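You operate a simulated robot arm through the tools that you are given. There is no shell and no other tool. Be economical: measure what you need, move in short steps, check, and stop when the job is done.

Carry out the task below with a simulated robot arm. There is one attempt and no reset: what you move stays moved.

Task
Fetch the big cream can and stand it on the top of the grey stand. Then put the yellow can marked "sealer" from the top of the grey bench on the green notebook. Then put one of the small grease cans from the shelf under the belt board on the gasket card on the top of the beige table. Then press the length display button three times. Then put the orange cover on the blue notebook. Then take the white parts box on the top of the beige table and put it away on the second shelf from the bottom of the steel rack. Do these in the order given. Set down upright: big cream can, yellow can.

Only the result counts: the job must be done as asked and must still hold three seconds after the hand-in. Knocking over, shifting, dropping, spilling or breaking anything else fails it. A push-on lid holds only when it is set on centred and level and pressed home; a screw cap is set on level and turned clockwise until tight.

Robot
A 6-joint arm with a fingered hand on a trunk, on a base that drives. Base frame: it is fixed to the floor where the robot stands at the start and does not move with it; the origin is under the middle of the robot, x ahead of it, y to its left, z up. Units: cm, degrees, N and s.
With the tool pointing down near the work surface it reaches from about 10 to 88 cm from the robot's upright axis, wherever it stands. Its first joint turns from -166.0 to 166.0 degrees. Places, roughly: big cream can [75, 0, 100]; blue notebook [75, 225, 75]; gasket card [75, -125, 75]; green notebook [75, 75, 75]; grey stand [210, 260, 70]; length display button [140, 200, 110]; orange cover [100, 250, 75]; second shelf of the steel rack [-40, -410, 50]; small grease can [150, 150, 50]; white parts box [100, -125, 75]; yellow can [75, 25, 100]. Payload 5 kg.
The tool frame sits at the grasp point between the pads (the TCP): z along the fingers, y along the line on which they close. The tips reach 4.3 cm beyond it. The gripper opens to 14.4 cm. The gripper's body begins 5 cm behind the TCP. The gripper is a hand of 5 fingers: y runs from the thumb to the fingers, the wrist lies at [-2.1, -13.3, -23.3] in the tool frame, and closing takes about 1.5 s.
Orientation is that of the tool frame in the base frame, as a unit quaternion [x, y, z, w]. With the fingers straight down and the wrist toward the robot, the tool's x, y and z point along [0, 1, 0], [1, 0, 0] and [0, 0, -1] of the base frame.

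Tools
- The arm moves only by the tool play_rows. Its argument "commands" is a list of rows, each a list of 6 numbers: the shift along the tool's x, y, z in units of 50 mm (1.0 is 50 mm), then the turn, a rotation vector about the tool's x, y, z in units of 4 degrees (1.0 is 4 degrees). In form: [[tx, ty, tz, rx, ry, rz], ...]. A call has 1 to 20 rows; each row shifts and turns the commanded pose from where the row before left it, along the tool's axes as they then stand. "grip" is the opening, from 0 (shut) to 1 (fully open), set as the call begins (left out, the last holds). A call with a number of a shift or a turn outside -1 to 1 is refused whole. A row lasts 0.2 s, in which the tool goes at most 5 cm and 8.6 degrees; a call with a longer step from one row to the next is refused whole, and so is a gripper value outside its range. Where a pose cannot be reached the arm comes as near as it can. A force on the tool above 40 N (or 10 N above the force at the start of the call, whichever is more), or a blocked arm, ends the call early, and 0.2 s more pass. Each finger travels about 7.2 cm/s and halts on what it meets, pressing with about 33 N; the grip force reading is that of the motor and also rises with nothing between the fingers. The clock runs only during rows and for 0.2 s after the last one: add rows that do not move to give the fingers time. The reply holds the time, the measured pose of the TCP, the force on the tool along the base axes, the opening and the grip force, in the units named above and with some noise, with the torque about the TCP (base axes, N m) and any sound that the robot's microphone picked up.
- Cameras (640 x 400 px; columns grow to the right, rows downward): "scene" is now at [2.55, 16.26, 150.54]; the picture's right is [0.08, -1.00, 0.00], its down [-0.65, -0.05, -0.76] and it looks along [0.76, 0.06, -0.65] (base axes); focal length 277 px, centre (320, 200). "wrist" rides on the gripper at [8.6, -10.8, -16.8] in the tool frame; the picture's right is [-0.80, 0.28, -0.53], its down [-0.54, -0.73, 0.42] and it looks along [-0.27, 0.63, 0.73] (tool axes); focal length 275 px, centre (320, 200). There is no depth. A picture from a camera that has moved, and an enlarged one, comes with that camera's place and axes in the base frame and with its lens.
- grab_frame(camera): a new picture of that camera. The clock stands still meanwhile.
- lift_body(by): slides the trunk up (or, below 0, down) by that many cm; the arm and the scene camera ride with it, the base frame stays. It gives what a move gives, with no picture.
- roll_base(legs): drives the robot by 1 to 6 legs, each [ahead, left, turn to the left] in cm, cm and degrees, along the robot's own axes; the way and the turn of a leg run together, so that a leg with both is an arc; at most 150 cm and 180 degrees a leg. The arm and the cameras ride along, it lands a little off, and it stops where it bumps. It gives what a move gives.
- curl_fingers(index, middle, ring, little, thumb_bend, thumb_turn): sets how far each is bent, from 0 (flat) to 1 (curled in); at 0.3 the hand is open as for a grip, at 0.7 the pads meet at the TCP. One left out holds its place. A second passes; each finger stops where it meets its share of the squeeze, and holds until it gets a number again. A gripper value or a shape takes the hand back. It gives what a move gives, with no picture; readings hold the bend of each and the force on index, middle, ring, little, thumb and palm. thumb_turn goes from beside the hand (0) to across from the fingers (1), as for a grip.
- preshape(shape): the hand has 5 fingers and takes this shape, open, in about a second: jaw (thumb against the fingers, like two jaws); tri (thumb and two fingers); tip (a fingertip pinch); poke (one finger out to press); point (the index stretched); flat (the hand flat); cup (the hand cupped); fist (a fist). The gripper value then closes the fingers along that shape, each until it touches; the sizes above hold for jaw. It gives what a move gives, with no picture.
- pan_tilt(pan, tilt): turns the head with the scene camera to pan (to the left, within 155 degrees either way) and tilt (down, from -29 to 69), counted from straight ahead of the robot. It gives what a move gives.
- zoom(camera, box): a new picture of the part [left, top, right, bottom] of that camera's present view, enlarged. The clock stands still meanwhile.
- sign_off(): hands the job in; it is judged then, once.

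Work in short steps. Places have to be worked out from the pictures, the camera data and where the tool is seen: move nearer, look again, correct. Check each grasp and each placing, and mend what went wrong. You have 175 turns and 130 pictures in all, those below and enlarged ones among them. Open the gripper and draw the arm clear of the work before you hand the job in, unless the task says otherwise; then end with one line.

The tools are called after "Call:" as name(argument=value, ...) on one line, values as JSON. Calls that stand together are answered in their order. play_rows: Moves the arm, as the interface text tells. Its arguments: {"type":"object","properties":{"commands":{"type":"array","items":{"type":"array","items":{"type":"number"}}},"grip":{"type":"number"}},"required":["commands"]} The other tools are called the same way: lift_body (by) slides the trunk up or down; preshape (shape) gives the hand a shape; curl_fingers (index, middle, ring, little, thumb_bend, thumb_turn) moves the fingers one by one; roll_base (legs) drives the base; pan_tilt (pan, tilt) turns the head that bears the scene camera; grab_frame (camera) takes a picture; zoom (camera, box) takes an enlarged picture of a part of a camera's view; sign_off () hands the job in.

At the start:

```text
t: 0.0
tool_pos: [29.91, 34.4, 114.56]
orientation: [0.707, 0.707, -0.001, 0.0]
ft_force: [-0.2, -0.4, -1.3]
ft_torque: [-0.02, 0.01, -0.03]
opening: 14.37
gripper_force: 0.2
shape: jaw
bend: [0.3, 0.3, 0.3, 0.3, 0.3, 0.98]
finger forces: [0.1, 0.1, 0.0, 0.0, 0.0, 0.1]
trunk travel left (down, up): [-42.5, 16.5]
robot x, y, heading: [-0.02, 0.02, 0.1]
head pan, tilt: [4.7, 40.7]
```

scene: 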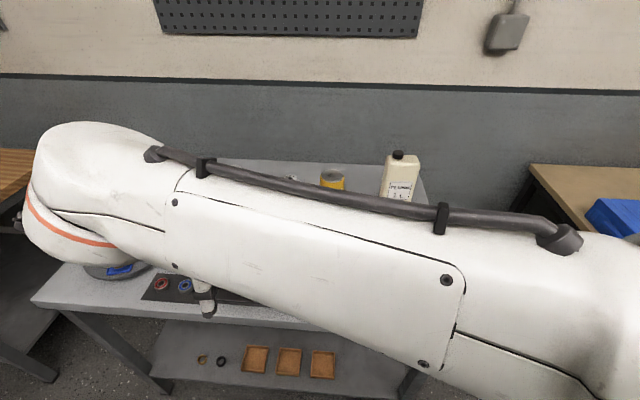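
wrist: 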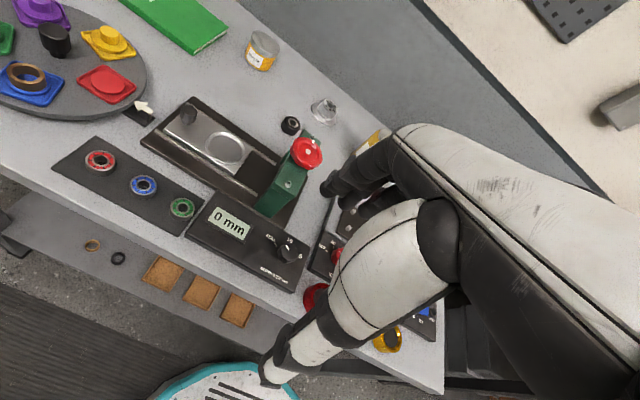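

The arm blocks the scene view. I'll look around with the head, first to the left.

Call:
pan_tilt(pan=60, tilt=25)

Call:
grab_frame(camera="scene")

Call:
pan_tilt(pan=-60, tilt=25)

Call:
grab_frame(camera="scene")

Call:
pan_tilt(pan=-120, tilt=20)

Call:
grab_frame(camera="scene")

```text
t: 1.2
tool_pos: [29.99, 34.31, 114.6]
orientation: [0.707, 0.707, 0.001, 0.0]
ft_force: [0.5, 0.0, 0.1]
ft_torque: [0.03, -0.03, -0.01]
opening: 14.37
gripper_force: 0.0
shape: jaw
bend: [0.3, 0.3, 0.3, 0.3, 0.3, 0.98]
finger forces: [0.0, 0.1, 0.0, 0.0, 0.1, 0.0]
trunk travel left (down, up): [-42.5, 16.5]
robot x, y, heading: [-0.04, 0.06, 0.1]
head pan, tilt: [60.0, 25.0]
```

```text
127 pictures are left
camera scene: at [-1.26, 23.54, 152.98], right [0.87, -0.5, 0.0], down [-0.21, -0.37, -0.91], along [0.45, 0.78, -0.42], focal length 277 px, centre (320, 200)
```

scene: 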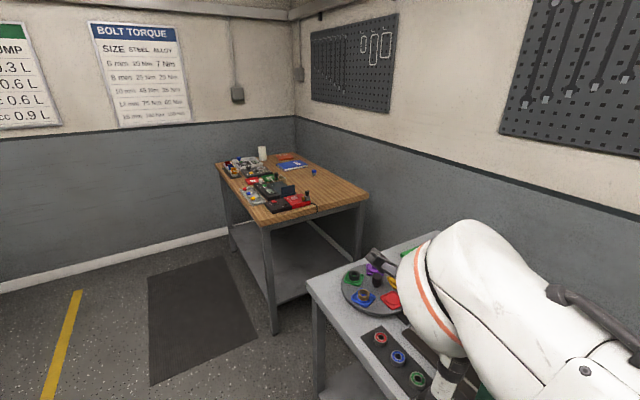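

```text
t: 3.2
tool_pos: [29.8, 34.31, 114.58]
orientation: [0.707, 0.707, 0.0, -0.001]
ft_force: [0.1, -0.3, -0.4]
ft_torque: [-0.03, 0.02, 0.01]
opening: 14.39
gripper_force: 0.0
shape: jaw
bend: [0.3, 0.3, 0.3, 0.3, 0.3, 0.98]
finger forces: [0.0, 0.0, 0.1, 0.1, 0.1, 0.0]
trunk travel left (down, up): [-42.5, 16.5]
robot x, y, heading: [0.46, -0.01, -0.0]
head pan, tilt: [-60.0, 25.0]
```

```text
126 pictures are left
camera scene: at [-1.26, 7.58, 152.98], right [-0.87, -0.5, 0.0], down [-0.21, 0.37, -0.91], along [0.45, -0.78, -0.42], focal length 277 px, centre (320, 200)
```

scene: 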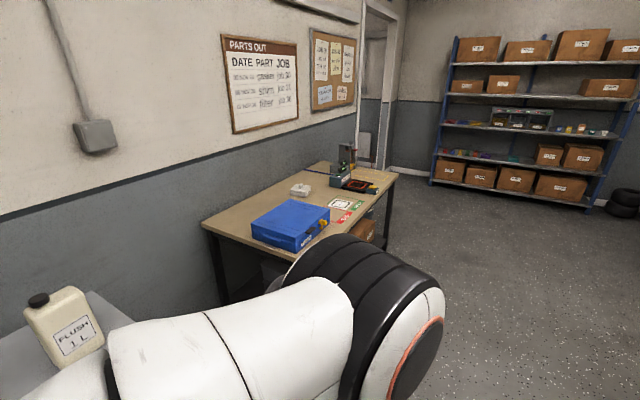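

```text
t: 4.5
tool_pos: [30.09, 34.21, 114.68]
orientation: [0.707, 0.707, 0.0, 0.0]
ft_force: [-1.5, 0.2, -0.6]
ft_torque: [-0.03, 0.01, -0.01]
opening: 14.37
gripper_force: 0.0
shape: jaw
bend: [0.3, 0.3, 0.3, 0.3, 0.3, 0.98]
finger forces: [0.0, 0.0, 0.1, 0.0, 0.0, 0.1]
trunk travel left (down, up): [-42.5, 16.5]
robot x, y, heading: [-0.01, 0.31, -0.2]
head pan, tilt: [-120.0, 20.0]
```

```text
125 pictures are left
camera scene: at [-10.52, 7.49, 153.79], right [-0.87, 0.5, 0.0], down [0.17, 0.3, -0.94], along [-0.47, -0.81, -0.34], focal length 277 px, centre (320, 200)
```

scene: 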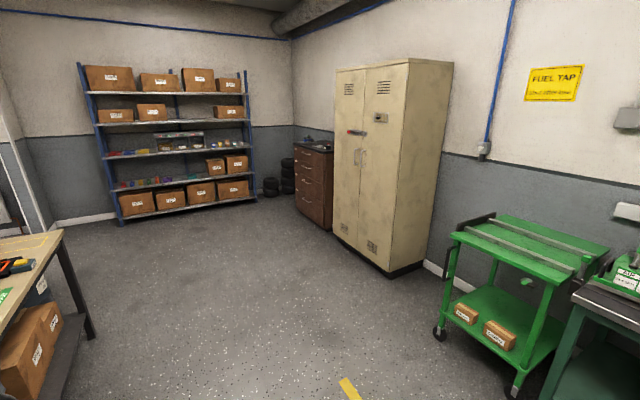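

I need the rest of the room too, to find the grey stand and the belt board.

Call:
pan_tilt(pan=125, tilt=20)

Call:
grab_frame(camera="scene")

Call:
pan_tilt(pan=-155, tilt=20)

Call:
grab_frame(camera="scene")

Call:
pan_tilt(pan=50, tilt=25)

Call:
zoom(camera="scene", box=[120, 90, 360, 240])

```text
t: 8.0
tool_pos: [29.88, 34.28, 114.55]
orientation: [0.707, 0.707, 0.0, 0.0]
ft_force: [0.2, -0.4, -0.7]
ft_torque: [-0.02, 0.02, 0.01]
opening: 14.37
gripper_force: 0.1
shape: jaw
bend: [0.3, 0.3, 0.3, 0.3, 0.3, 0.98]
finger forces: [0.1, 0.0, 0.0, 0.0, 0.1, 0.0]
trunk travel left (down, up): [-42.5, 16.5]
robot x, y, heading: [-0.11, 0.05, -0.0]
head pan, tilt: [125.0, 20.0]
```

```text
124 pictures are left
camera scene: at [-11.21, 23.19, 153.79], right [0.82, 0.57, 0.0], down [0.2, -0.28, -0.94], along [-0.54, 0.77, -0.34], focal length 277 px, centre (320, 200)
```

scene: 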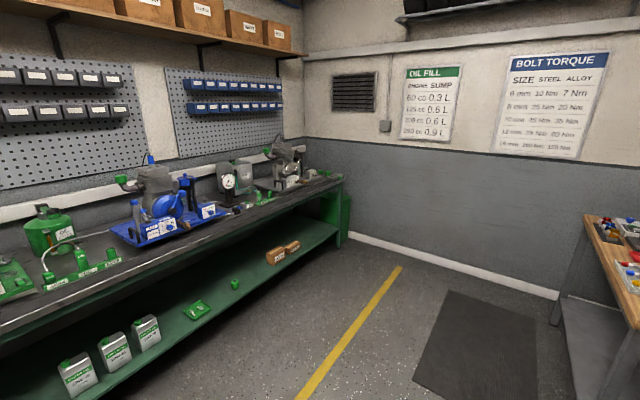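

```text
t: 11.8
tool_pos: [29.93, 34.21, 114.61]
orientation: [0.707, 0.707, 0.0, 0.0]
ft_force: [0.3, 0.1, 0.0]
ft_torque: [0.01, -0.01, 0.0]
opening: 14.35
gripper_force: 0.0
shape: jaw
bend: [0.3, 0.3, 0.3, 0.3, 0.3, 0.98]
finger forces: [0.0, 0.1, 0.1, 0.1, 0.1, 0.0]
trunk travel left (down, up): [-42.5, 16.5]
robot x, y, heading: [0.03, 0.03, 0.0]
head pan, tilt: [-154.7, 20.0]
```

```text
123 pictures are left
camera scene: at [-14.29, 11.58, 153.79], right [-0.43, 0.9, 0.0], down [0.31, 0.15, -0.94], along [-0.85, -0.4, -0.34], focal length 277 px, centre (320, 200)
```

scene: 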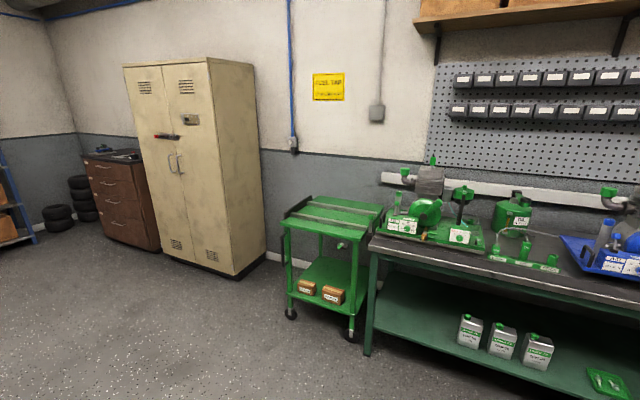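

```text
t: 14.8
tool_pos: [29.97, 34.38, 114.75]
orientation: [0.707, 0.707, 0.0, 0.0]
ft_force: [-0.1, 0.4, 0.4]
ft_torque: [-0.02, 0.03, 0.01]
opening: 14.36
gripper_force: 0.1
shape: jaw
bend: [0.3, 0.3, 0.3, 0.3, 0.3, 0.98]
finger forces: [0.0, 0.0, 0.1, 0.1, 0.0, 0.0]
trunk travel left (down, up): [-42.5, 16.5]
robot x, y, heading: [0.18, 0.14, -0.4]
head pan, tilt: [50.0, 25.0]
```

```text
2.67 times, centred on (240, 165) of scene
camera zoom: at [0.05, 22.62, 152.98], right [0.77, -0.64, 0.0], down [-0.27, -0.32, -0.91], along [0.58, 0.69, -0.42], focal length 739 px, centre (533, 293)
```

zoom: 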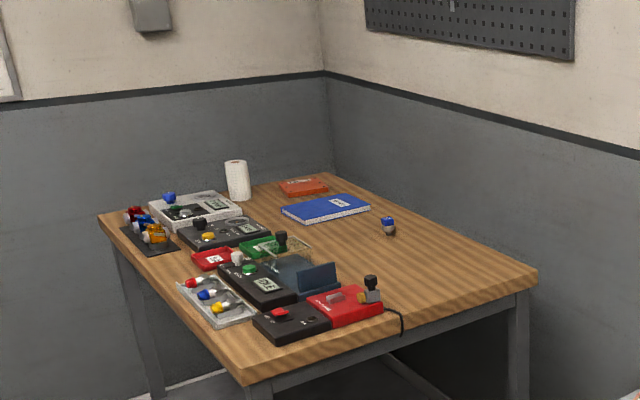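

Stand and belt board must lie beyond the front wall; a doorway shows at the far right. I'll zoom on it.

Call:
pan_tilt(pan=-75, tilt=20)

Call:
zoom(camera="scene", box=[120, 40, 440, 240])

Call:
zoom(camera="wrist", box=[0, 0, 480, 300])

```text
t: 16.9
tool_pos: [29.86, 34.31, 114.55]
orientation: [0.707, 0.707, -0.001, 0.0]
ft_force: [0.8, 0.4, -0.1]
ft_torque: [-0.01, 0.0, 0.02]
opening: 14.37
gripper_force: 0.0
shape: jaw
bend: [0.3, 0.3, 0.3, 0.3, 0.3, 0.98]
finger forces: [0.0, 0.1, 0.0, 0.0, 0.1, 0.1]
trunk travel left (down, up): [-42.5, 16.5]
robot x, y, heading: [0.2, 0.36, -0.0]
head pan, tilt: [-75.0, 20.0]
```

```text
2.00 times, centred on (280, 140) of scene
camera zoom: at [-3.46, 6.57, 153.79], right [-0.97, -0.26, 0.0], down [-0.09, 0.33, -0.94], along [0.24, -0.91, -0.34], focal length 554 px, centre (400, 320)
```

zoom: 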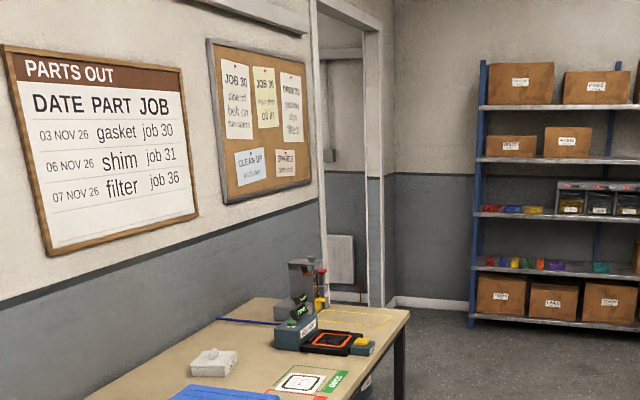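

```text
1.33 times, centred on (240, 150) of wrist
camera zoom: at [19.06, 42.79, 131.18], right [0.28, -0.8, 0.53], down [-0.73, -0.54, -0.42], along [0.63, -0.27, -0.73], focal length 367 px, centre (427, 267)
```

zoom: 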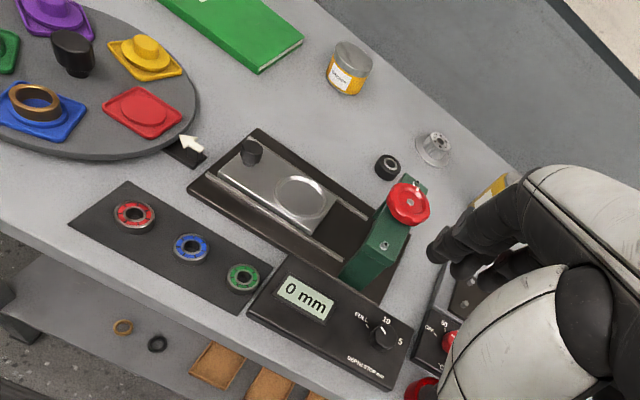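

A doorway leads to a second room. First, the cream can: I'll lift the trunk a bit and move the hand to the right to view the can.

Call:
lift_body(by=12)

Call:
play_rows(commands=[[-1, 0, 0, 0, 0, 0], [-1, 0, 0, 0, 0, 0], [-1, 0, 0, 0, 0, 0], [-1, 0, 0, 0, 0, 0], [-1, 0, 0, 0, 0, 0], [-1, 0, 0, 0, 0, 0], [0, 0, 0, 0, 0, 0]], grip=1)

Call:
grab_frame(camera="wrist")

```text
t: 18.4
tool_pos: [29.82, 34.34, 126.64]
orientation: [0.707, 0.707, 0.0, 0.0]
ft_force: [0.3, 0.2, 1.2]
ft_torque: [0.0, 0.0, -0.03]
opening: 14.35
gripper_force: 0.1
shape: jaw
bend: [0.3, 0.3, 0.3, 0.3, 0.3, 0.98]
finger forces: [0.0, 0.0, 0.0, 0.0, 0.1, 0.1]
trunk travel left (down, up): [-54.5, 4.5]
robot x, y, heading: [0.01, -0.03, 0.1]
head pan, tilt: [-75.0, 20.0]
```

```text
t: 19.8
tool_pos: [25.58, 15.29, 125.79]
orientation: [0.543, 0.84, -0.013, -0.004]
ft_force: [0.7, -0.5, -0.4]
ft_torque: [-0.03, 0.1, 0.0]
opening: 14.41
gripper_force: 0.0
shape: jaw
bend: [0.3, 0.3, 0.3, 0.3, 0.3, 0.97]
finger forces: [0.0, 0.0, 0.1, 0.0, 0.1, 0.0]
trunk travel left (down, up): [-54.5, 4.5]
robot x, y, heading: [0.01, 0.26, -0.0]
head pan, tilt: [-75.0, 20.0]
stopped in row 6: the arm was blocked; the commanded pose is now the measured one
```

```text
119 pictures are left
camera wrist: at [12.64, 18.89, 142.65], right [0.6, -0.6, 0.53], down [-0.45, -0.8, -0.4], along [0.66, 0.0, -0.75], focal length 275 px, centre (320, 200)
```

wrist: 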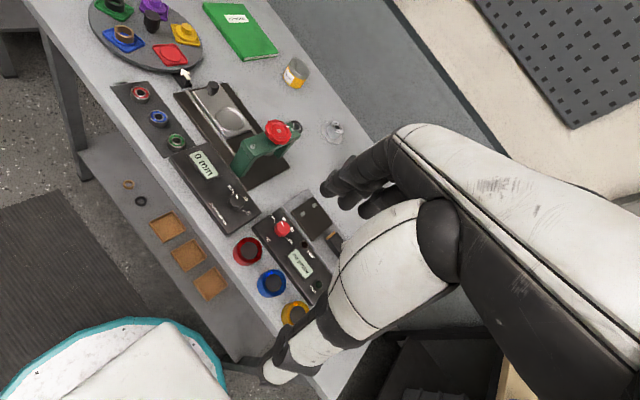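

The arm folded too close to the body. I'll extend forward while turning back square.

Call:
play_rows(commands=[[0, 1, 0, 0, 0, 1], [0, 1, 0, 0, 0, 1], [0, 1, 0, 0, 0, 1], [-0.5, 1, 0, 0, 0, 1], [-0.5, 0.8, 0, 0, 0, 1], [-1, 0, 0, 0, 0, 1], [-1, 0, 0, 0, 0, 0], [-1, 0, 0, 0, 0, 0], [0, 0, 0, 0, 0, 0]])

Call:
grab_frame(camera="wrist")

```text
refused: row 4 steps farther than a row can; nothing moved
```

```text
118 pictures are left
camera wrist: at [12.64, 18.89, 142.65], right [0.6, -0.6, 0.53], down [-0.45, -0.8, -0.4], along [0.66, 0.0, -0.75], focal length 275 px, centre (320, 200)
```

wrist: 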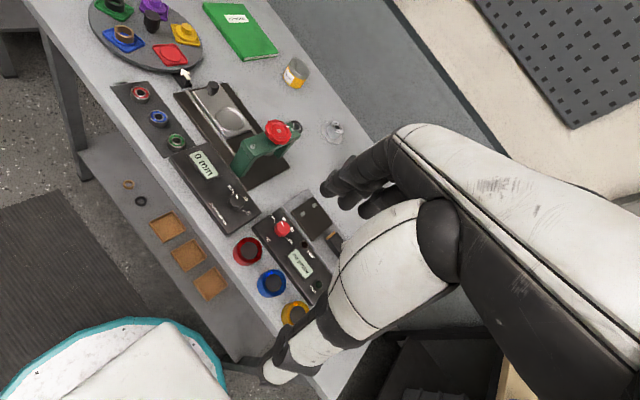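

Refused for step size; I'll keep each row within 5 cm total.

Call:
play_rows(commands=[[0, 1, 0, 0, 0, 1], [0, 1, 0, 0, 0, 1], [0, 1, 0, 0, 0, 1], [-0.5, 0.8, 0, 0, 0, 1], [-0.6, 0.7, 0, 0, 0, 1], [-0.95, 0, 0, 0, 0, 1], [-0.95, 0, 0, 0, 0, 0], [-0.95, 0, 0, 0, 0, 0], [0, 0, 0, 0, 0, 0]])

Call:
pan_tilt(pan=0, tilt=40)

Call:
grab_frame(camera="wrist")

Call:
grab_frame(camera="scene")

```text
t: 21.8
tool_pos: [48.29, 2.11, 125.73]
orientation: [0.707, 0.707, -0.014, -0.002]
ft_force: [-0.6, -0.7, -0.2]
ft_torque: [0.03, -0.01, -0.01]
opening: 14.38
gripper_force: 0.0
shape: jaw
bend: [0.3, 0.3, 0.3, 0.3, 0.3, 0.98]
finger forces: [0.0, 0.1, 0.1, 0.0, 0.0, 0.0]
trunk travel left (down, up): [-54.5, 4.5]
robot x, y, heading: [0.06, -0.08, 0.1]
head pan, tilt: [-75.0, 20.0]
```

```text
t: 23.2
tool_pos: [48.25, 2.19, 125.6]
orientation: [0.707, 0.707, -0.013, -0.002]
ft_force: [0.4, 0.0, 0.0]
ft_torque: [-0.01, 0.01, 0.0]
opening: 14.41
gripper_force: 0.0
shape: jaw
bend: [0.3, 0.3, 0.3, 0.3, 0.3, 0.98]
finger forces: [0.0, 0.1, 0.1, 0.0, 0.0, 0.0]
trunk travel left (down, up): [-54.5, 4.5]
robot x, y, heading: [-0.15, 0.22, -0.3]
head pan, tilt: [0.0, 40.0]
```

```text
117 pictures are left
camera wrist: at [37.8, 10.91, 142.34], right [0.3, -0.79, 0.54], down [-0.73, -0.55, -0.4], along [0.61, -0.28, -0.74], focal length 275 px, centre (320, 200)
```

wrist: 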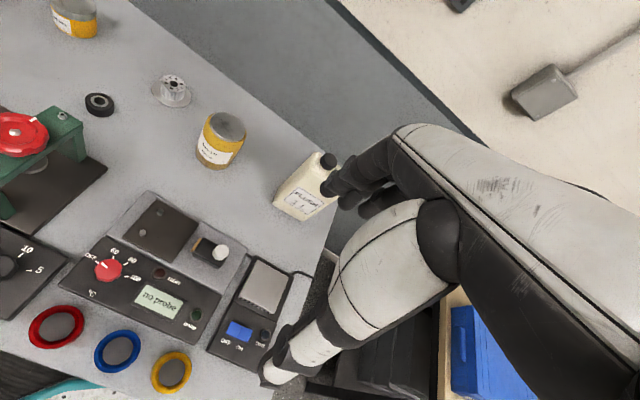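

```text
116 pictures are left
camera scene: at [2.65, 15.58, 162.65], right [0.0, -1.0, 0.0], down [-0.64, 0.0, -0.77], along [0.77, 0.0, -0.64], focal length 277 px, centre (320, 200)
```

scene: 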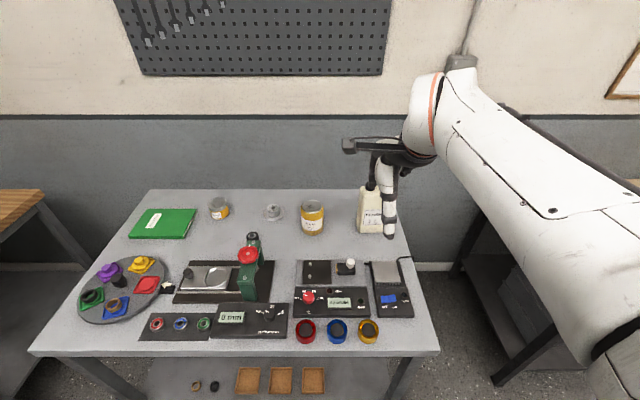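

The bench is clear in view now. The hand hides the can; I'll shift the hand left and zoom.

Call:
play_rows(commands=[[1, 0, 0, 0, 0, 0], [1, 0, 0, 0, 0, 0], [1, 0, 0, 0, 0, 0], [1, 0, 0, 0, 0, 0], [0, 0, 0, 0, 0, 0]])

Call:
zoom(camera="wrist", box=[180, 100, 420, 250])

Call:
zoom(camera="scene", box=[280, 140, 440, 240])

```text
t: 24.4
tool_pos: [48.53, 22.06, 125.76]
orientation: [0.706, 0.708, -0.013, -0.002]
ft_force: [-0.5, 0.3, -0.6]
ft_torque: [0.0, 0.01, 0.01]
opening: 14.41
gripper_force: 0.0
shape: jaw
bend: [0.3, 0.3, 0.3, 0.3, 0.3, 0.97]
finger forces: [0.1, 0.0, 0.1, 0.0, 0.0, 0.0]
trunk travel left (down, up): [-54.5, 4.5]
robot x, y, heading: [-0.39, -0.2, 0.2]
head pan, tilt: [0.0, 40.0]
```

```text
2.67 times, centred on (300, 175) of wrist
camera zoom: at [37.98, 30.78, 142.43], right [0.29, -0.79, 0.54], down [-0.73, -0.55, -0.4], along [0.61, -0.28, -0.74], focal length 734 px, centre (373, 267)
```

zoom: 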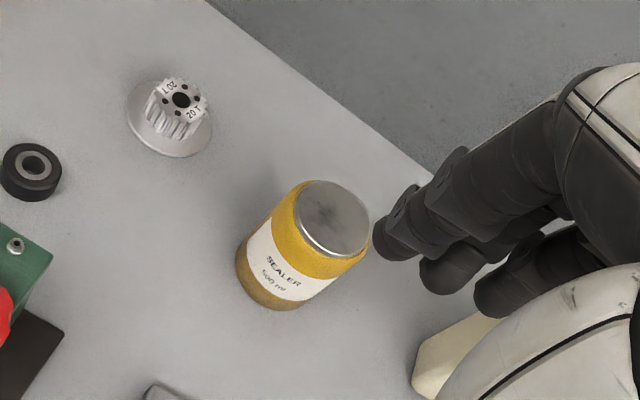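

```text
4.00 times, centred on (360, 190) of scene
camera zoom: at [2.64, 15.6, 162.65], right [0.0, -1.0, 0.0], down [-0.64, 0.0, -0.77], along [0.77, 0.0, -0.64], focal length 1109 px, centre (160, 240)
```

zoom: 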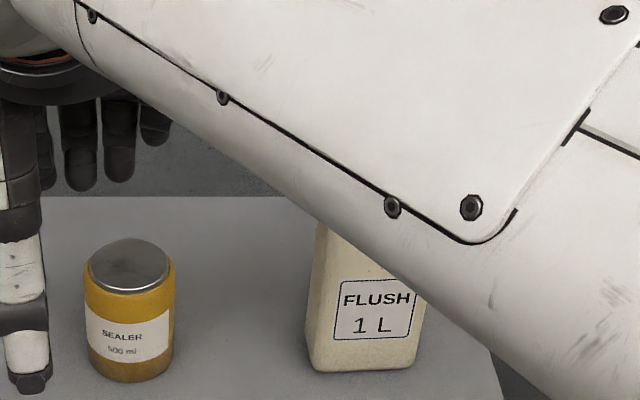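

Sealer can identified. Now the hand goes right of the can for an unobstructed wrist view.

Call:
play_rows(commands=[[-1, 0, 0, 0, 0, 0], [-1, 0, 0, 0, 0, 0], [-1, 0, 0, 0, 0, 0], [-1, 0, 0, 0, 0, 0], [-1, 0, 0, 0, 0, 0], [-1, 0, 0, 0, 0, 0], [-1, 0, 0, 0, 0, 0], [0, 0, 0, 0, 0, 0]])

Call:
zoom(camera="wrist", box=[140, 100, 380, 250])

Call:
zoom(camera="scene", box=[280, 140, 440, 240])

```text
t: 26.2
tool_pos: [48.37, -13.05, 125.91]
orientation: [0.707, 0.707, -0.012, -0.002]
ft_force: [0.0, 0.1, 0.1]
ft_torque: [0.03, 0.0, 0.0]
opening: 14.4
gripper_force: 0.0
shape: jaw
bend: [0.3, 0.3, 0.3, 0.3, 0.3, 0.98]
finger forces: [0.0, 0.1, 0.1, 0.0, 0.1, 0.0]
trunk travel left (down, up): [-54.5, 4.5]
robot x, y, heading: [-0.1, 0.29, 0.1]
head pan, tilt: [0.0, 40.0]
```

```text
2.67 times, centred on (260, 175) of wrist
camera zoom: at [37.91, -4.33, 142.56], right [0.3, -0.79, 0.54], down [-0.73, -0.55, -0.4], along [0.61, -0.28, -0.74], focal length 734 px, centre (480, 267)
```

zoom: 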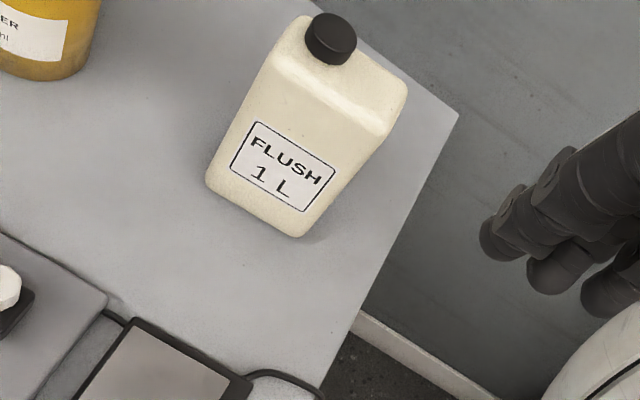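

```text
4.00 times, centred on (360, 190) of scene
camera zoom: at [2.64, 15.57, 162.65], right [0.0, -1.0, 0.0], down [-0.64, 0.0, -0.77], along [0.77, 0.0, -0.64], focal length 1109 px, centre (160, 240)
```

zoom: 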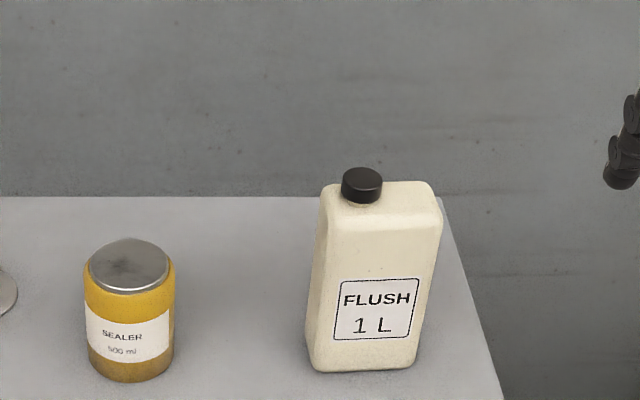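

Can estimate: body x 71.7–77, y 2.3 to −7.3, base z 90, cap top 110. I'll go above it and straighten the small tool tilt.

Call:
play_rows(commands=[[0.35, 0.87, 0, -0.28, 0.2, 0], [0.35, 0.87, 0, 0, 0, 0], [0.35, 0.87, 0, 0, 0, 0], [0.35, 0.87, 0, 0, 0, 0], [0.35, 0.87, 0, 0, 0, 0], [0.35, 0.87, 0, 0, 0, 0], [0, 0, 0, 0, 0, 0]])

Call:
grab_frame(camera="scene")

Call:
grab_frame(camera="wrist")

```text
t: 27.8
tool_pos: [74.64, -2.38, 125.68]
orientation: [0.707, 0.707, -0.001, 0.002]
ft_force: [-0.3, -0.2, -0.3]
ft_torque: [0.01, 0.01, -0.02]
opening: 14.42
gripper_force: 0.1
shape: jaw
bend: [0.3, 0.3, 0.3, 0.3, 0.3, 0.98]
finger forces: [0.0, 0.0, 0.0, 0.1, 0.0, 0.0]
trunk travel left (down, up): [-54.5, 4.5]
robot x, y, heading: [0.12, 0.02, 0.0]
head pan, tilt: [0.0, 40.0]
```

```text
111 pictures are left
camera scene: at [2.63, 15.59, 162.65], right [0.0, -1.0, 0.0], down [-0.64, 0.0, -0.77], along [0.77, 0.0, -0.64], focal length 277 px, centre (320, 200)
```

scene: 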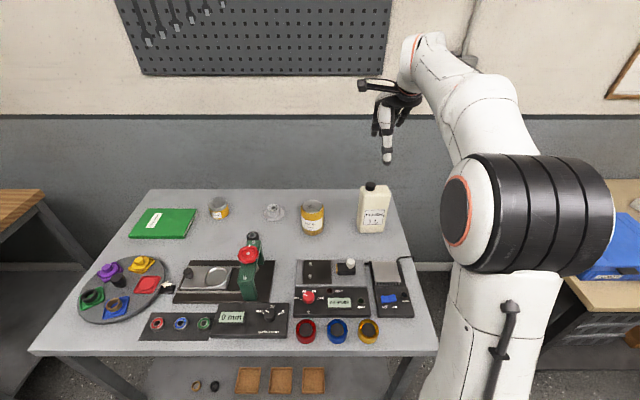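

```text
110 pictures are left
camera wrist: at [63.77, 6.2, 142.26], right [0.28, -0.8, 0.54], down [-0.73, -0.54, -0.42], along [0.63, -0.27, -0.73], focal length 275 px, centre (320, 200)
```

wrist: 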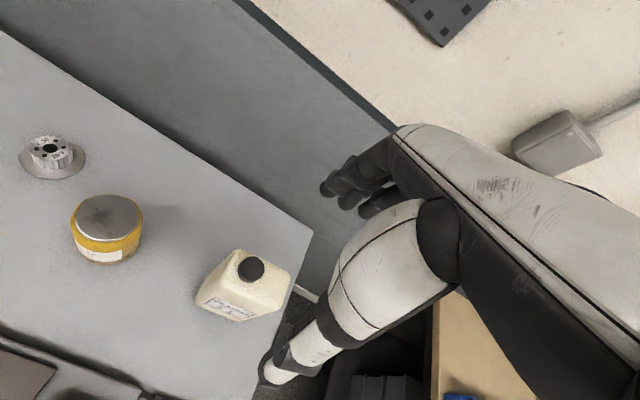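

Over the can; slight uncertainty in x (75–77). I'll nudge 1 cm forward, descend to z 115 and check.

Call:
play_rows(commands=[[0, 0.2, 0.6, 0, 0, 0], [0, 0, 0.8, 0, 0, 0], [0, 0, 0.75, 0, 0, 0], [0, 0, 0, 0, 0, 0]])

Call:
grab_frame(camera="wrist")

Call:
zoom(camera="scene", box=[280, 120, 440, 240])

```text
t: 28.8
tool_pos: [75.69, -2.41, 115.08]
orientation: [0.707, 0.707, -0.001, 0.0]
ft_force: [0.7, 0.3, -0.5]
ft_torque: [0.01, 0.0, -0.02]
opening: 14.38
gripper_force: 0.1
shape: jaw
bend: [0.3, 0.3, 0.3, 0.3, 0.3, 0.98]
finger forces: [0.0, 0.0, 0.0, 0.0, 0.0, 0.0]
trunk travel left (down, up): [-54.5, 4.5]
robot x, y, heading: [-0.01, -0.23, -0.2]
head pan, tilt: [0.0, 40.0]
```

```text
109 pictures are left
camera wrist: at [64.82, 6.11, 131.63], right [0.28, -0.8, 0.54], down [-0.73, -0.54, -0.42], along [0.63, -0.27, -0.73], focal length 275 px, centre (320, 200)
```

wrist: 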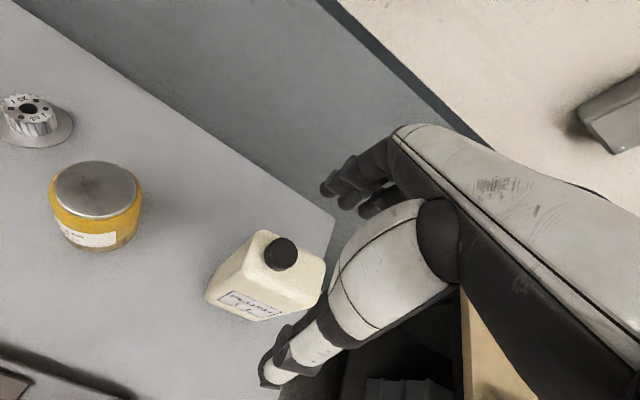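

```text
3.33 times, centred on (360, 180) of scene
camera zoom: at [2.68, 15.58, 162.65], right [0.0, -1.0, 0.0], down [-0.64, 0.0, -0.77], along [0.77, 0.0, -0.64], focal length 924 px, centre (187, 267)
```

zoom: 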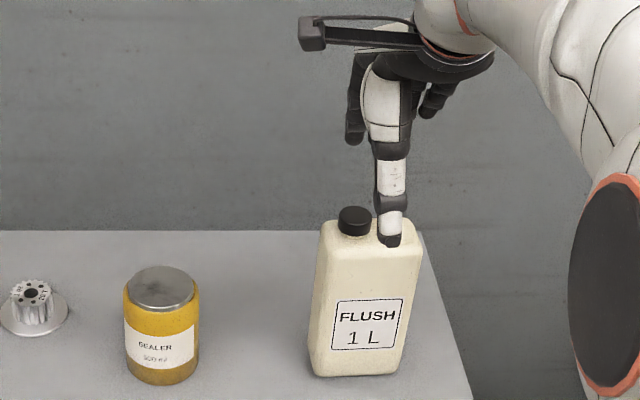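

Centre estimates agree with the TCP (≈76, −2.5). Descend to z≈106.5.

Call:
play_rows(commands=[[0, 0.05, 0.5, 0, 0, 0], [0, 0, 0.5, 0, 0, 0], [0, 0, 0.5, 0, 0, 0], [0, 0, 0.2, 0, 0, 0], [0, 0, 0, 0, 0, 0]])

Call:
zoom(camera="scene", box=[280, 120, 440, 240])

Call:
grab_frame(camera="wrist")

```text
t: 30.0
tool_pos: [75.84, -2.69, 106.53]
orientation: [0.707, 0.707, 0.0, 0.0]
ft_force: [1.1, 0.6, -0.4]
ft_torque: [-0.01, 0.03, 0.0]
opening: 14.35
gripper_force: 0.0
shape: jaw
bend: [0.3, 0.3, 0.3, 0.3, 0.3, 0.98]
finger forces: [0.1, 0.0, 0.0, 0.1, 0.1, 0.0]
trunk travel left (down, up): [-54.5, 4.5]
robot x, y, heading: [-0.21, 0.15, -0.1]
head pan, tilt: [0.0, 40.0]
```

```text
3.33 times, centred on (360, 180) of scene
camera zoom: at [2.65, 15.58, 162.65], right [0.0, -1.0, 0.0], down [-0.64, 0.0, -0.77], along [0.77, 0.0, -0.64], focal length 924 px, centre (187, 267)
```

zoom: 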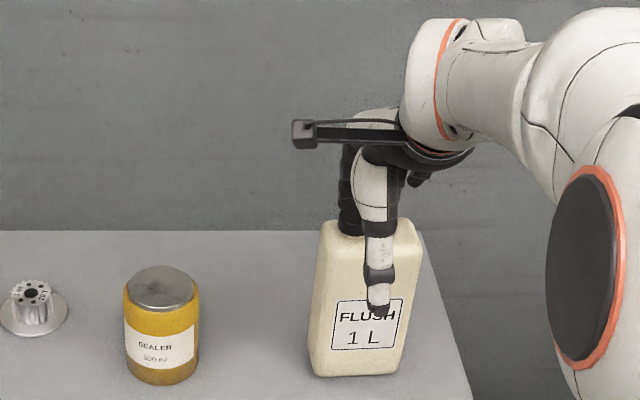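

```text
106 pictures are left
camera wrist: at [64.95, 5.93, 123.19], right [0.28, -0.8, 0.54], down [-0.73, -0.54, -0.42], along [0.63, -0.27, -0.73], focal length 275 px, centre (320, 200)
```

wrist: 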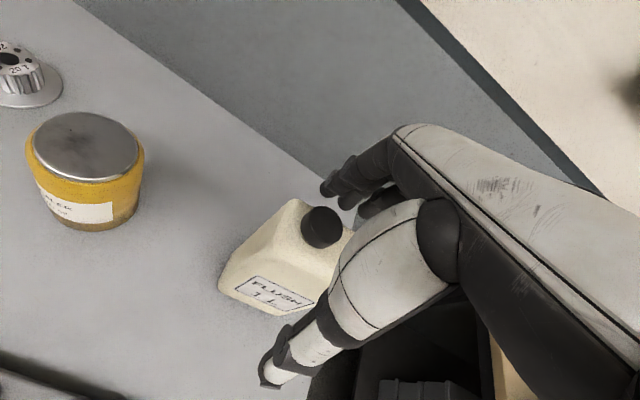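

Thumb is in front, fingers behind. Closing on the can.

Call:
play_rows(commands=[[0, 0, 0, 0, 0, 0], [0, 0, 0, 0, 0, 0], [0, 0, 0, 0, 0, 0], [0, 0, 0, 0, 0, 0], [0, 0, 0, 0, 0, 0], [0, 0, 0, 0, 0, 0], [0, 0, 0, 0, 0, 0], [0, 0, 0, 0, 0, 0]], grip=0)

Call:
play_rows(commands=[[0, 0, -0.2, 0, 0, 0], [0, 0, -0.4, 0, 0, 0], [0, 0, 0, 0, 0, 0]])

Call:
zoom(camera="scene", box=[280, 120, 440, 240])

```text
t: 31.8
tool_pos: [75.92, -2.65, 106.58]
orientation: [0.707, 0.707, -0.002, -0.001]
ft_force: [-1.3, -0.1, 1.1]
ft_torque: [-0.02, -0.04, 0.09]
opening: 5.78
gripper_force: 33.2
shape: jaw
bend: [0.27, 0.37, 0.34, 0.43, 0.74, 1.0]
finger forces: [15.8, 8.1, 3.7, 0.0, 28.5, 0.0]
trunk travel left (down, up): [-54.5, 4.5]
robot x, y, heading: [0.03, 0.36, -0.0]
head pan, tilt: [0.0, 40.0]
```

```text
t: 32.6
tool_pos: [75.68, -2.53, 109.42]
orientation: [0.708, 0.706, -0.001, -0.001]
ft_force: [0.4, 0.2, -11.0]
ft_torque: [0.1, 0.21, 0.03]
opening: 5.77
gripper_force: 33.3
shape: jaw
bend: [0.27, 0.37, 0.35, 0.43, 0.74, 1.0]
finger forces: [16.8, 7.9, 3.7, 0.0, 28.3, 0.1]
trunk travel left (down, up): [-54.5, 4.5]
robot x, y, heading: [0.1, -0.09, 0.1]
head pan, tilt: [0.0, 40.0]
```

```text
3.33 times, centred on (360, 180) of scene
camera zoom: at [2.76, 15.58, 162.64], right [0.0, -1.0, 0.0], down [-0.64, 0.0, -0.77], along [0.77, 0.0, -0.64], focal length 924 px, centre (187, 267)
```

zoom: 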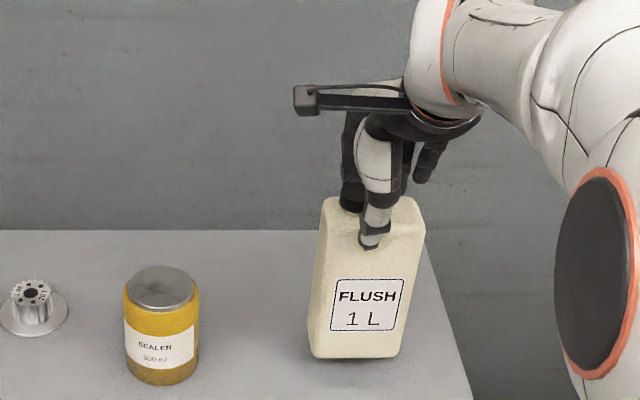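

Can held firmly (11 N). Lift and retract.

Call:
play_rows(commands=[[0, 0, -0.8, 0, 0, 0], [0, 0, -0.8, 0, 0, 0], [0, 0, -0.8, 0, 0, 0], [0, 0, -0.8, 0, 0, 0], [0, -0.8, 0, 0, 0, 0], [0, -0.8, 0, 0, 0, 0], [0, -0.8, 0, 0, 0, 0], [0, -0.8, 0, 0, 0, 0], [0, -0.8, 0, 0, 0, 0], [0, -0.8, 0, 0, 0, 0], [0, -0.6, 0, 0, 0, 0], [0, 0, 0, 0, 0, 0]])

Call:
roll_base(legs=[[-25, 0, 0], [0, -150, 0], [0, -100, 0]])

Call:
pan_tilt(pan=-50, tilt=30)

Call:
grab_frame(camera="scene")

```text
t: 35.2
tool_pos: [48.91, -2.34, 125.88]
orientation: [0.706, 0.708, -0.001, 0.0]
ft_force: [-0.5, 0.8, -10.6]
ft_torque: [0.07, 0.26, 0.0]
opening: 5.78
gripper_force: 32.8
shape: jaw
bend: [0.27, 0.37, 0.35, 0.43, 0.74, 1.0]
finger forces: [17.4, 8.1, 3.7, 0.0, 29.1, 0.0]
trunk travel left (down, up): [-54.5, 4.5]
robot x, y, heading: [0.29, 0.13, -0.1]
head pan, tilt: [0.0, 40.0]
```

```text
t: 48.7
tool_pos: [33.43, -245.38, 125.85]
orientation: [0.683, 0.73, -0.001, 0.0]
ft_force: [-0.1, 0.0, -10.2]
ft_torque: [0.04, 0.22, -0.01]
opening: 5.79
gripper_force: 32.7
shape: jaw
bend: [0.27, 0.37, 0.35, 0.43, 0.74, 1.0]
finger forces: [17.4, 8.1, 3.6, 0.0, 29.1, 0.1]
trunk travel left (down, up): [-54.5, 4.5]
robot x, y, heading: [-15.79, -246.58, 3.6]
head pan, tilt: [0.0, 40.0]
```

```text
t: 49.9
tool_pos: [33.46, -245.36, 125.85]
orientation: [0.683, 0.73, -0.001, 0.0]
ft_force: [-0.1, 0.3, -10.6]
ft_torque: [0.05, 0.25, 0.03]
opening: 5.76
gripper_force: 32.9
shape: jaw
bend: [0.27, 0.37, 0.35, 0.43, 0.74, 1.0]
finger forces: [17.4, 8.0, 3.6, 0.0, 29.0, 0.0]
trunk travel left (down, up): [-54.5, 4.5]
robot x, y, heading: [-15.29, -246.44, 3.8]
head pan, tilt: [-50.0, 30.0]
```

```text
104 pictures are left
camera scene: at [-16.12, -237.67, 164.18], right [-0.72, -0.69, 0.0], down [-0.35, 0.36, -0.87], along [0.6, -0.62, -0.5], focal length 277 px, centre (320, 200)
```

scene: 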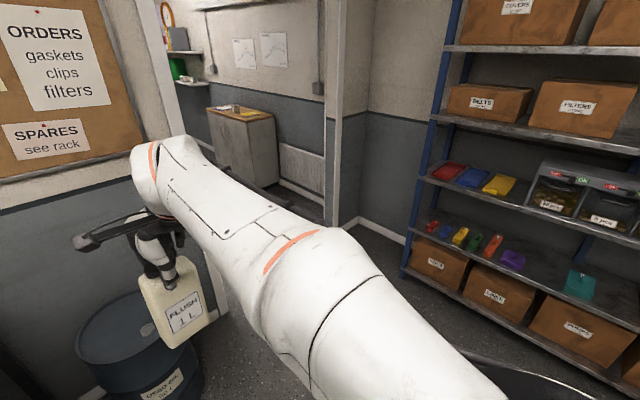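

Doorway spans roughly y −285…−419 at x≈131, rack corner near (50, −406), drum left of the door. Drive diagonally toward the door and look.

Call:
roll_base(legs=[[0, 0, -3.8], [80, -100, 0]])

Call:
pan_tilt(pan=0, tilt=25)

Call:
grab_frame(camera="scene")

Call:
pan_tilt(pan=50, tilt=20)

Call:
grab_frame(camera="scene")

```text
t: 56.8
tool_pos: [113.9, -346.7, 125.87]
orientation: [0.702, 0.712, -0.001, 0.001]
ft_force: [0.5, -0.4, -11.0]
ft_torque: [0.04, 0.25, 0.01]
opening: 5.76
gripper_force: 33.1
shape: jaw
bend: [0.27, 0.37, 0.35, 0.43, 0.74, 1.0]
finger forces: [17.4, 7.6, 3.9, 0.1, 29.0, 0.0]
trunk travel left (down, up): [-54.5, 4.5]
robot x, y, heading: [65.27, -345.28, 0.8]
head pan, tilt: [-50.0, 30.0]
```

```text
t: 57.9
tool_pos: [113.7, -346.65, 125.92]
orientation: [0.702, 0.713, -0.002, -0.001]
ft_force: [0.4, -0.3, -10.6]
ft_torque: [0.03, 0.21, -0.01]
opening: 5.75
gripper_force: 33.2
shape: jaw
bend: [0.27, 0.38, 0.35, 0.43, 0.74, 1.0]
finger forces: [17.3, 7.9, 3.8, 0.1, 29.1, 0.0]
trunk travel left (down, up): [-54.5, 4.5]
robot x, y, heading: [64.61, -344.8, 0.7]
head pan, tilt: [0.0, 25.0]
```

```text
103 pictures are left
camera scene: at [68.0, -329.37, 164.98], right [0.01, -1.0, 0.0], down [-0.42, -0.01, -0.91], along [0.91, 0.01, -0.42], focal length 277 px, centre (320, 200)
```

scene: 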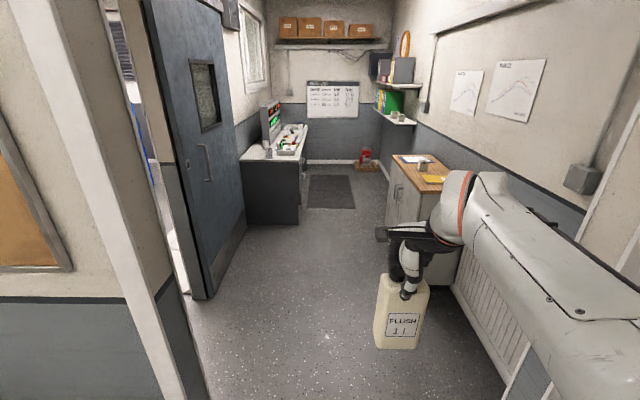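

```text
t: 59.1
tool_pos: [113.66, -346.67, 125.84]
orientation: [0.702, 0.712, -0.001, 0.0]
ft_force: [0.5, -0.5, -11.1]
ft_torque: [0.05, 0.23, 0.02]
opening: 5.75
gripper_force: 33.4
shape: jaw
bend: [0.27, 0.38, 0.35, 0.43, 0.74, 1.0]
finger forces: [17.4, 7.8, 3.9, 0.0, 29.1, 0.0]
trunk travel left (down, up): [-54.5, 4.5]
robot x, y, heading: [64.72, -345.0, 1.2]
head pan, tilt: [50.0, 20.0]
```

```text
102 pictures are left
camera scene: at [64.67, -322.29, 165.79], right [0.78, -0.63, 0.0], down [-0.22, -0.27, -0.94], along [0.59, 0.73, -0.34], focal length 277 px, centre (320, 200)
```

scene: 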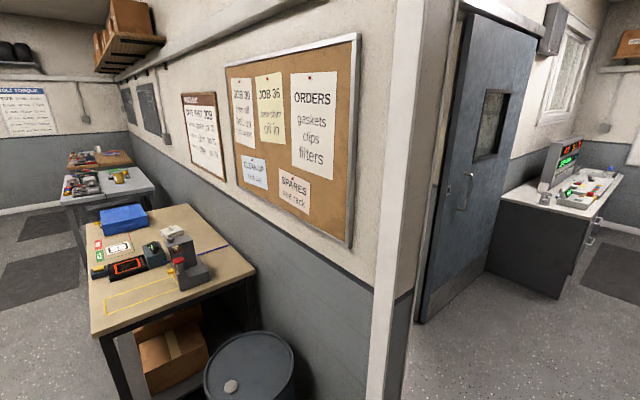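

There's a small room with another opening in its left wall behind the blue leaf (x≈150–234, y≈−240). Drive in and look left.

Call:
roll_base(legs=[[0, 0, -1], [122, 8, 0]])

Call:
pan_tilt(pan=90, tilt=25)

Call:
grab_frame(camera="scene")

```text
t: 65.6
tool_pos: [234.2, -338.84, 125.8]
orientation: [0.706, 0.709, -0.001, 0.0]
ft_force: [-0.2, 0.1, -11.7]
ft_torque: [0.07, 0.24, 0.0]
opening: 5.73
gripper_force: 33.3
shape: jaw
bend: [0.27, 0.38, 0.35, 0.43, 0.74, 1.0]
finger forces: [17.5, 7.8, 3.7, 0.0, 29.0, 0.0]
trunk travel left (down, up): [-54.5, 4.5]
robot x, y, heading: [185.13, -337.08, 0.3]
head pan, tilt: [50.0, 20.0]
```

```text
t: 66.6
tool_pos: [234.14, -338.8, 125.84]
orientation: [0.705, 0.709, -0.001, 0.0]
ft_force: [0.0, 0.2, -10.6]
ft_torque: [0.04, 0.22, 0.0]
opening: 5.74
gripper_force: 33.1
shape: jaw
bend: [0.27, 0.38, 0.35, 0.43, 0.74, 1.0]
finger forces: [17.5, 7.7, 3.8, 0.0, 29.1, 0.0]
trunk travel left (down, up): [-54.5, 4.5]
robot x, y, heading: [184.94, -336.69, 0.3]
head pan, tilt: [90.0, 25.0]
```

```text
101 pictures are left
camera scene: at [179.27, -312.02, 164.98], right [1.0, 0.0, 0.0], down [0.0, -0.42, -0.91], along [0.0, 0.91, -0.42], focal length 277 px, centre (320, 200)
```

scene: 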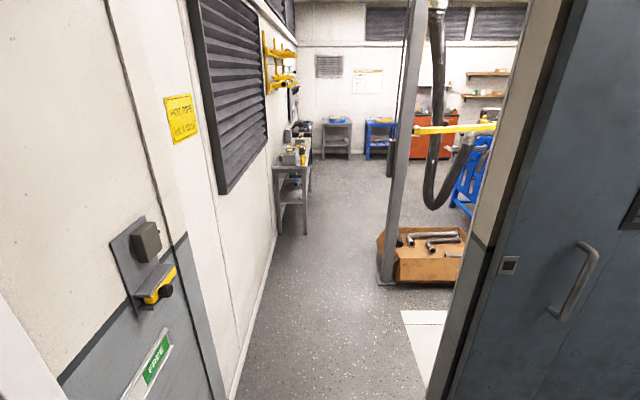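

A large room lies beyond, with the grey stand far ahead near (213, 245). Turn left 90° and look along the passage.

Call:
roll_base(legs=[[0, 0, 89.7], [0, 4, 0]])

Call:
pan_tilt(pan=0, tilt=35)

Call:
grab_frame(camera="scene")

Call:
pan_tilt(pan=-60, tilt=50)

Call:
grab_frame(camera="scene")

```text
t: 71.3
tool_pos: [183.29, -287.78, 125.58]
orientation: [-0.001, 1.0, -0.002, 0.001]
ft_force: [-1.5, -0.5, -10.9]
ft_torque: [-0.24, 0.08, -0.02]
opening: 5.74
gripper_force: 32.7
shape: jaw
bend: [0.27, 0.38, 0.35, 0.43, 0.74, 1.0]
finger forces: [16.8, 7.3, 3.8, 0.0, 28.1, 0.0]
trunk travel left (down, up): [-54.5, 4.5]
robot x, y, heading: [181.12, -336.45, 90.0]
head pan, tilt: [90.0, 25.0]
```

```text
t: 73.0
tool_pos: [183.46, -287.79, 125.83]
orientation: [-0.001, 1.0, -0.002, 0.0]
ft_force: [0.1, -0.1, -10.3]
ft_torque: [-0.26, 0.01, -0.03]
opening: 5.73
gripper_force: 32.7
shape: jaw
bend: [0.27, 0.38, 0.35, 0.43, 0.74, 1.0]
finger forces: [16.9, 7.3, 4.3, 0.0, 28.3, 0.1]
trunk travel left (down, up): [-54.5, 4.5]
robot x, y, heading: [181.24, -336.7, 90.0]
head pan, tilt: [0.0, 35.0]
```

```text
100 pictures are left
camera scene: at [165.66, -333.92, 163.4], right [1.0, 0.0, 0.0], down [0.0, -0.57, -0.82], along [0.0, 0.82, -0.57], focal length 277 px, centre (320, 200)
```

scene: 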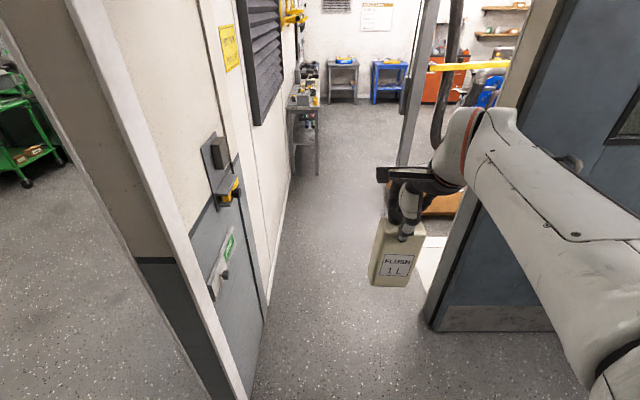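

```text
t: 74.3
tool_pos: [183.36, -287.83, 125.8]
orientation: [-0.001, 1.0, -0.002, 0.0]
ft_force: [0.3, -0.3, -11.4]
ft_torque: [-0.23, 0.03, 0.01]
opening: 5.74
gripper_force: 32.5
shape: jaw
bend: [0.27, 0.38, 0.35, 0.43, 0.74, 1.0]
finger forces: [16.7, 7.3, 4.3, 0.1, 28.4, 0.0]
trunk travel left (down, up): [-54.5, 4.5]
robot x, y, heading: [180.99, -336.96, 90.1]
head pan, tilt: [-60.0, 50.0]
```

```text
99 pictures are left
camera scene: at [172.33, -338.87, 161.23], right [0.5, -0.87, 0.0], down [-0.66, -0.38, -0.64], along [0.56, 0.32, -0.77], focal length 277 px, centre (320, 200)
```

scene: 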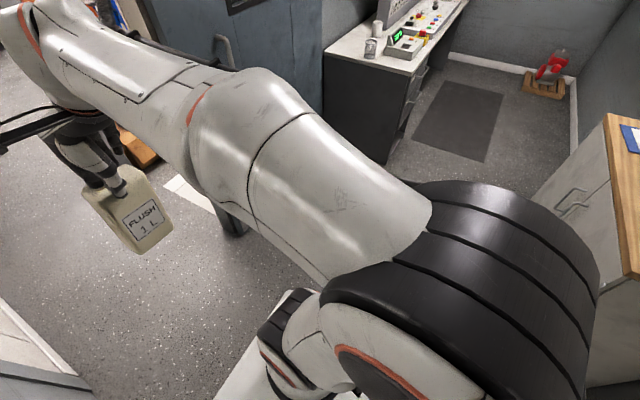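

Right extent of the arm ~40 cm; passage x 131–234. Drive ahead at x≈180, then look before the post/table stretch.

Call:
roll_base(legs=[[150, 0, 0], [70, 0, 0]])

Call:
pan_tilt(pan=0, tilt=35)

Call:
grab_frame(camera="scene")

```text
t: 85.1
tool_pos: [185.72, -68.13, 125.83]
orientation: [0.01, 1.0, -0.002, 0.001]
ft_force: [-0.1, 0.5, -10.6]
ft_torque: [-0.22, 0.06, -0.04]
opening: 5.73
gripper_force: 33.2
shape: jaw
bend: [0.27, 0.38, 0.35, 0.43, 0.74, 1.0]
finger forces: [16.8, 7.4, 4.3, 0.0, 28.4, 0.1]
trunk travel left (down, up): [-54.5, 4.5]
robot x, y, heading: [182.33, -117.33, 88.7]
head pan, tilt: [-60.0, 50.0]
```

```text
t: 86.4
tool_pos: [185.68, -68.18, 125.72]
orientation: [0.009, 1.0, -0.002, 0.0]
ft_force: [0.0, -0.8, -10.2]
ft_torque: [-0.22, 0.02, 0.02]
opening: 5.74
gripper_force: 33.3
shape: jaw
bend: [0.27, 0.38, 0.35, 0.43, 0.74, 1.0]
finger forces: [16.8, 7.4, 4.3, 0.1, 28.4, 0.0]
trunk travel left (down, up): [-54.5, 4.5]
robot x, y, heading: [182.92, -117.16, 89.0]
head pan, tilt: [0.0, 35.0]
```

```text
98 pictures are left
camera scene: at [167.11, -113.86, 163.4], right [1.0, -0.02, 0.0], down [-0.01, -0.57, -0.82], along [0.02, 0.82, -0.57], focal length 277 px, centre (320, 200)
```

scene: 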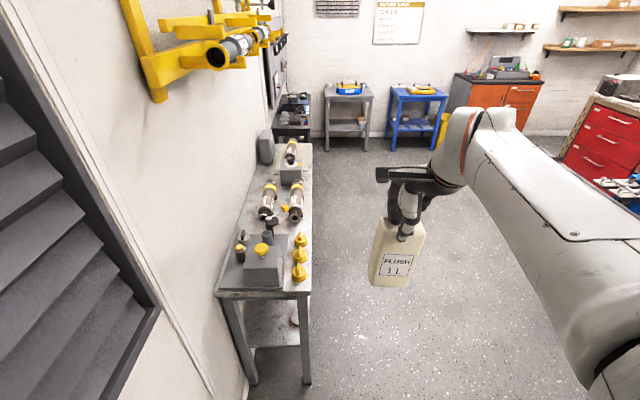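

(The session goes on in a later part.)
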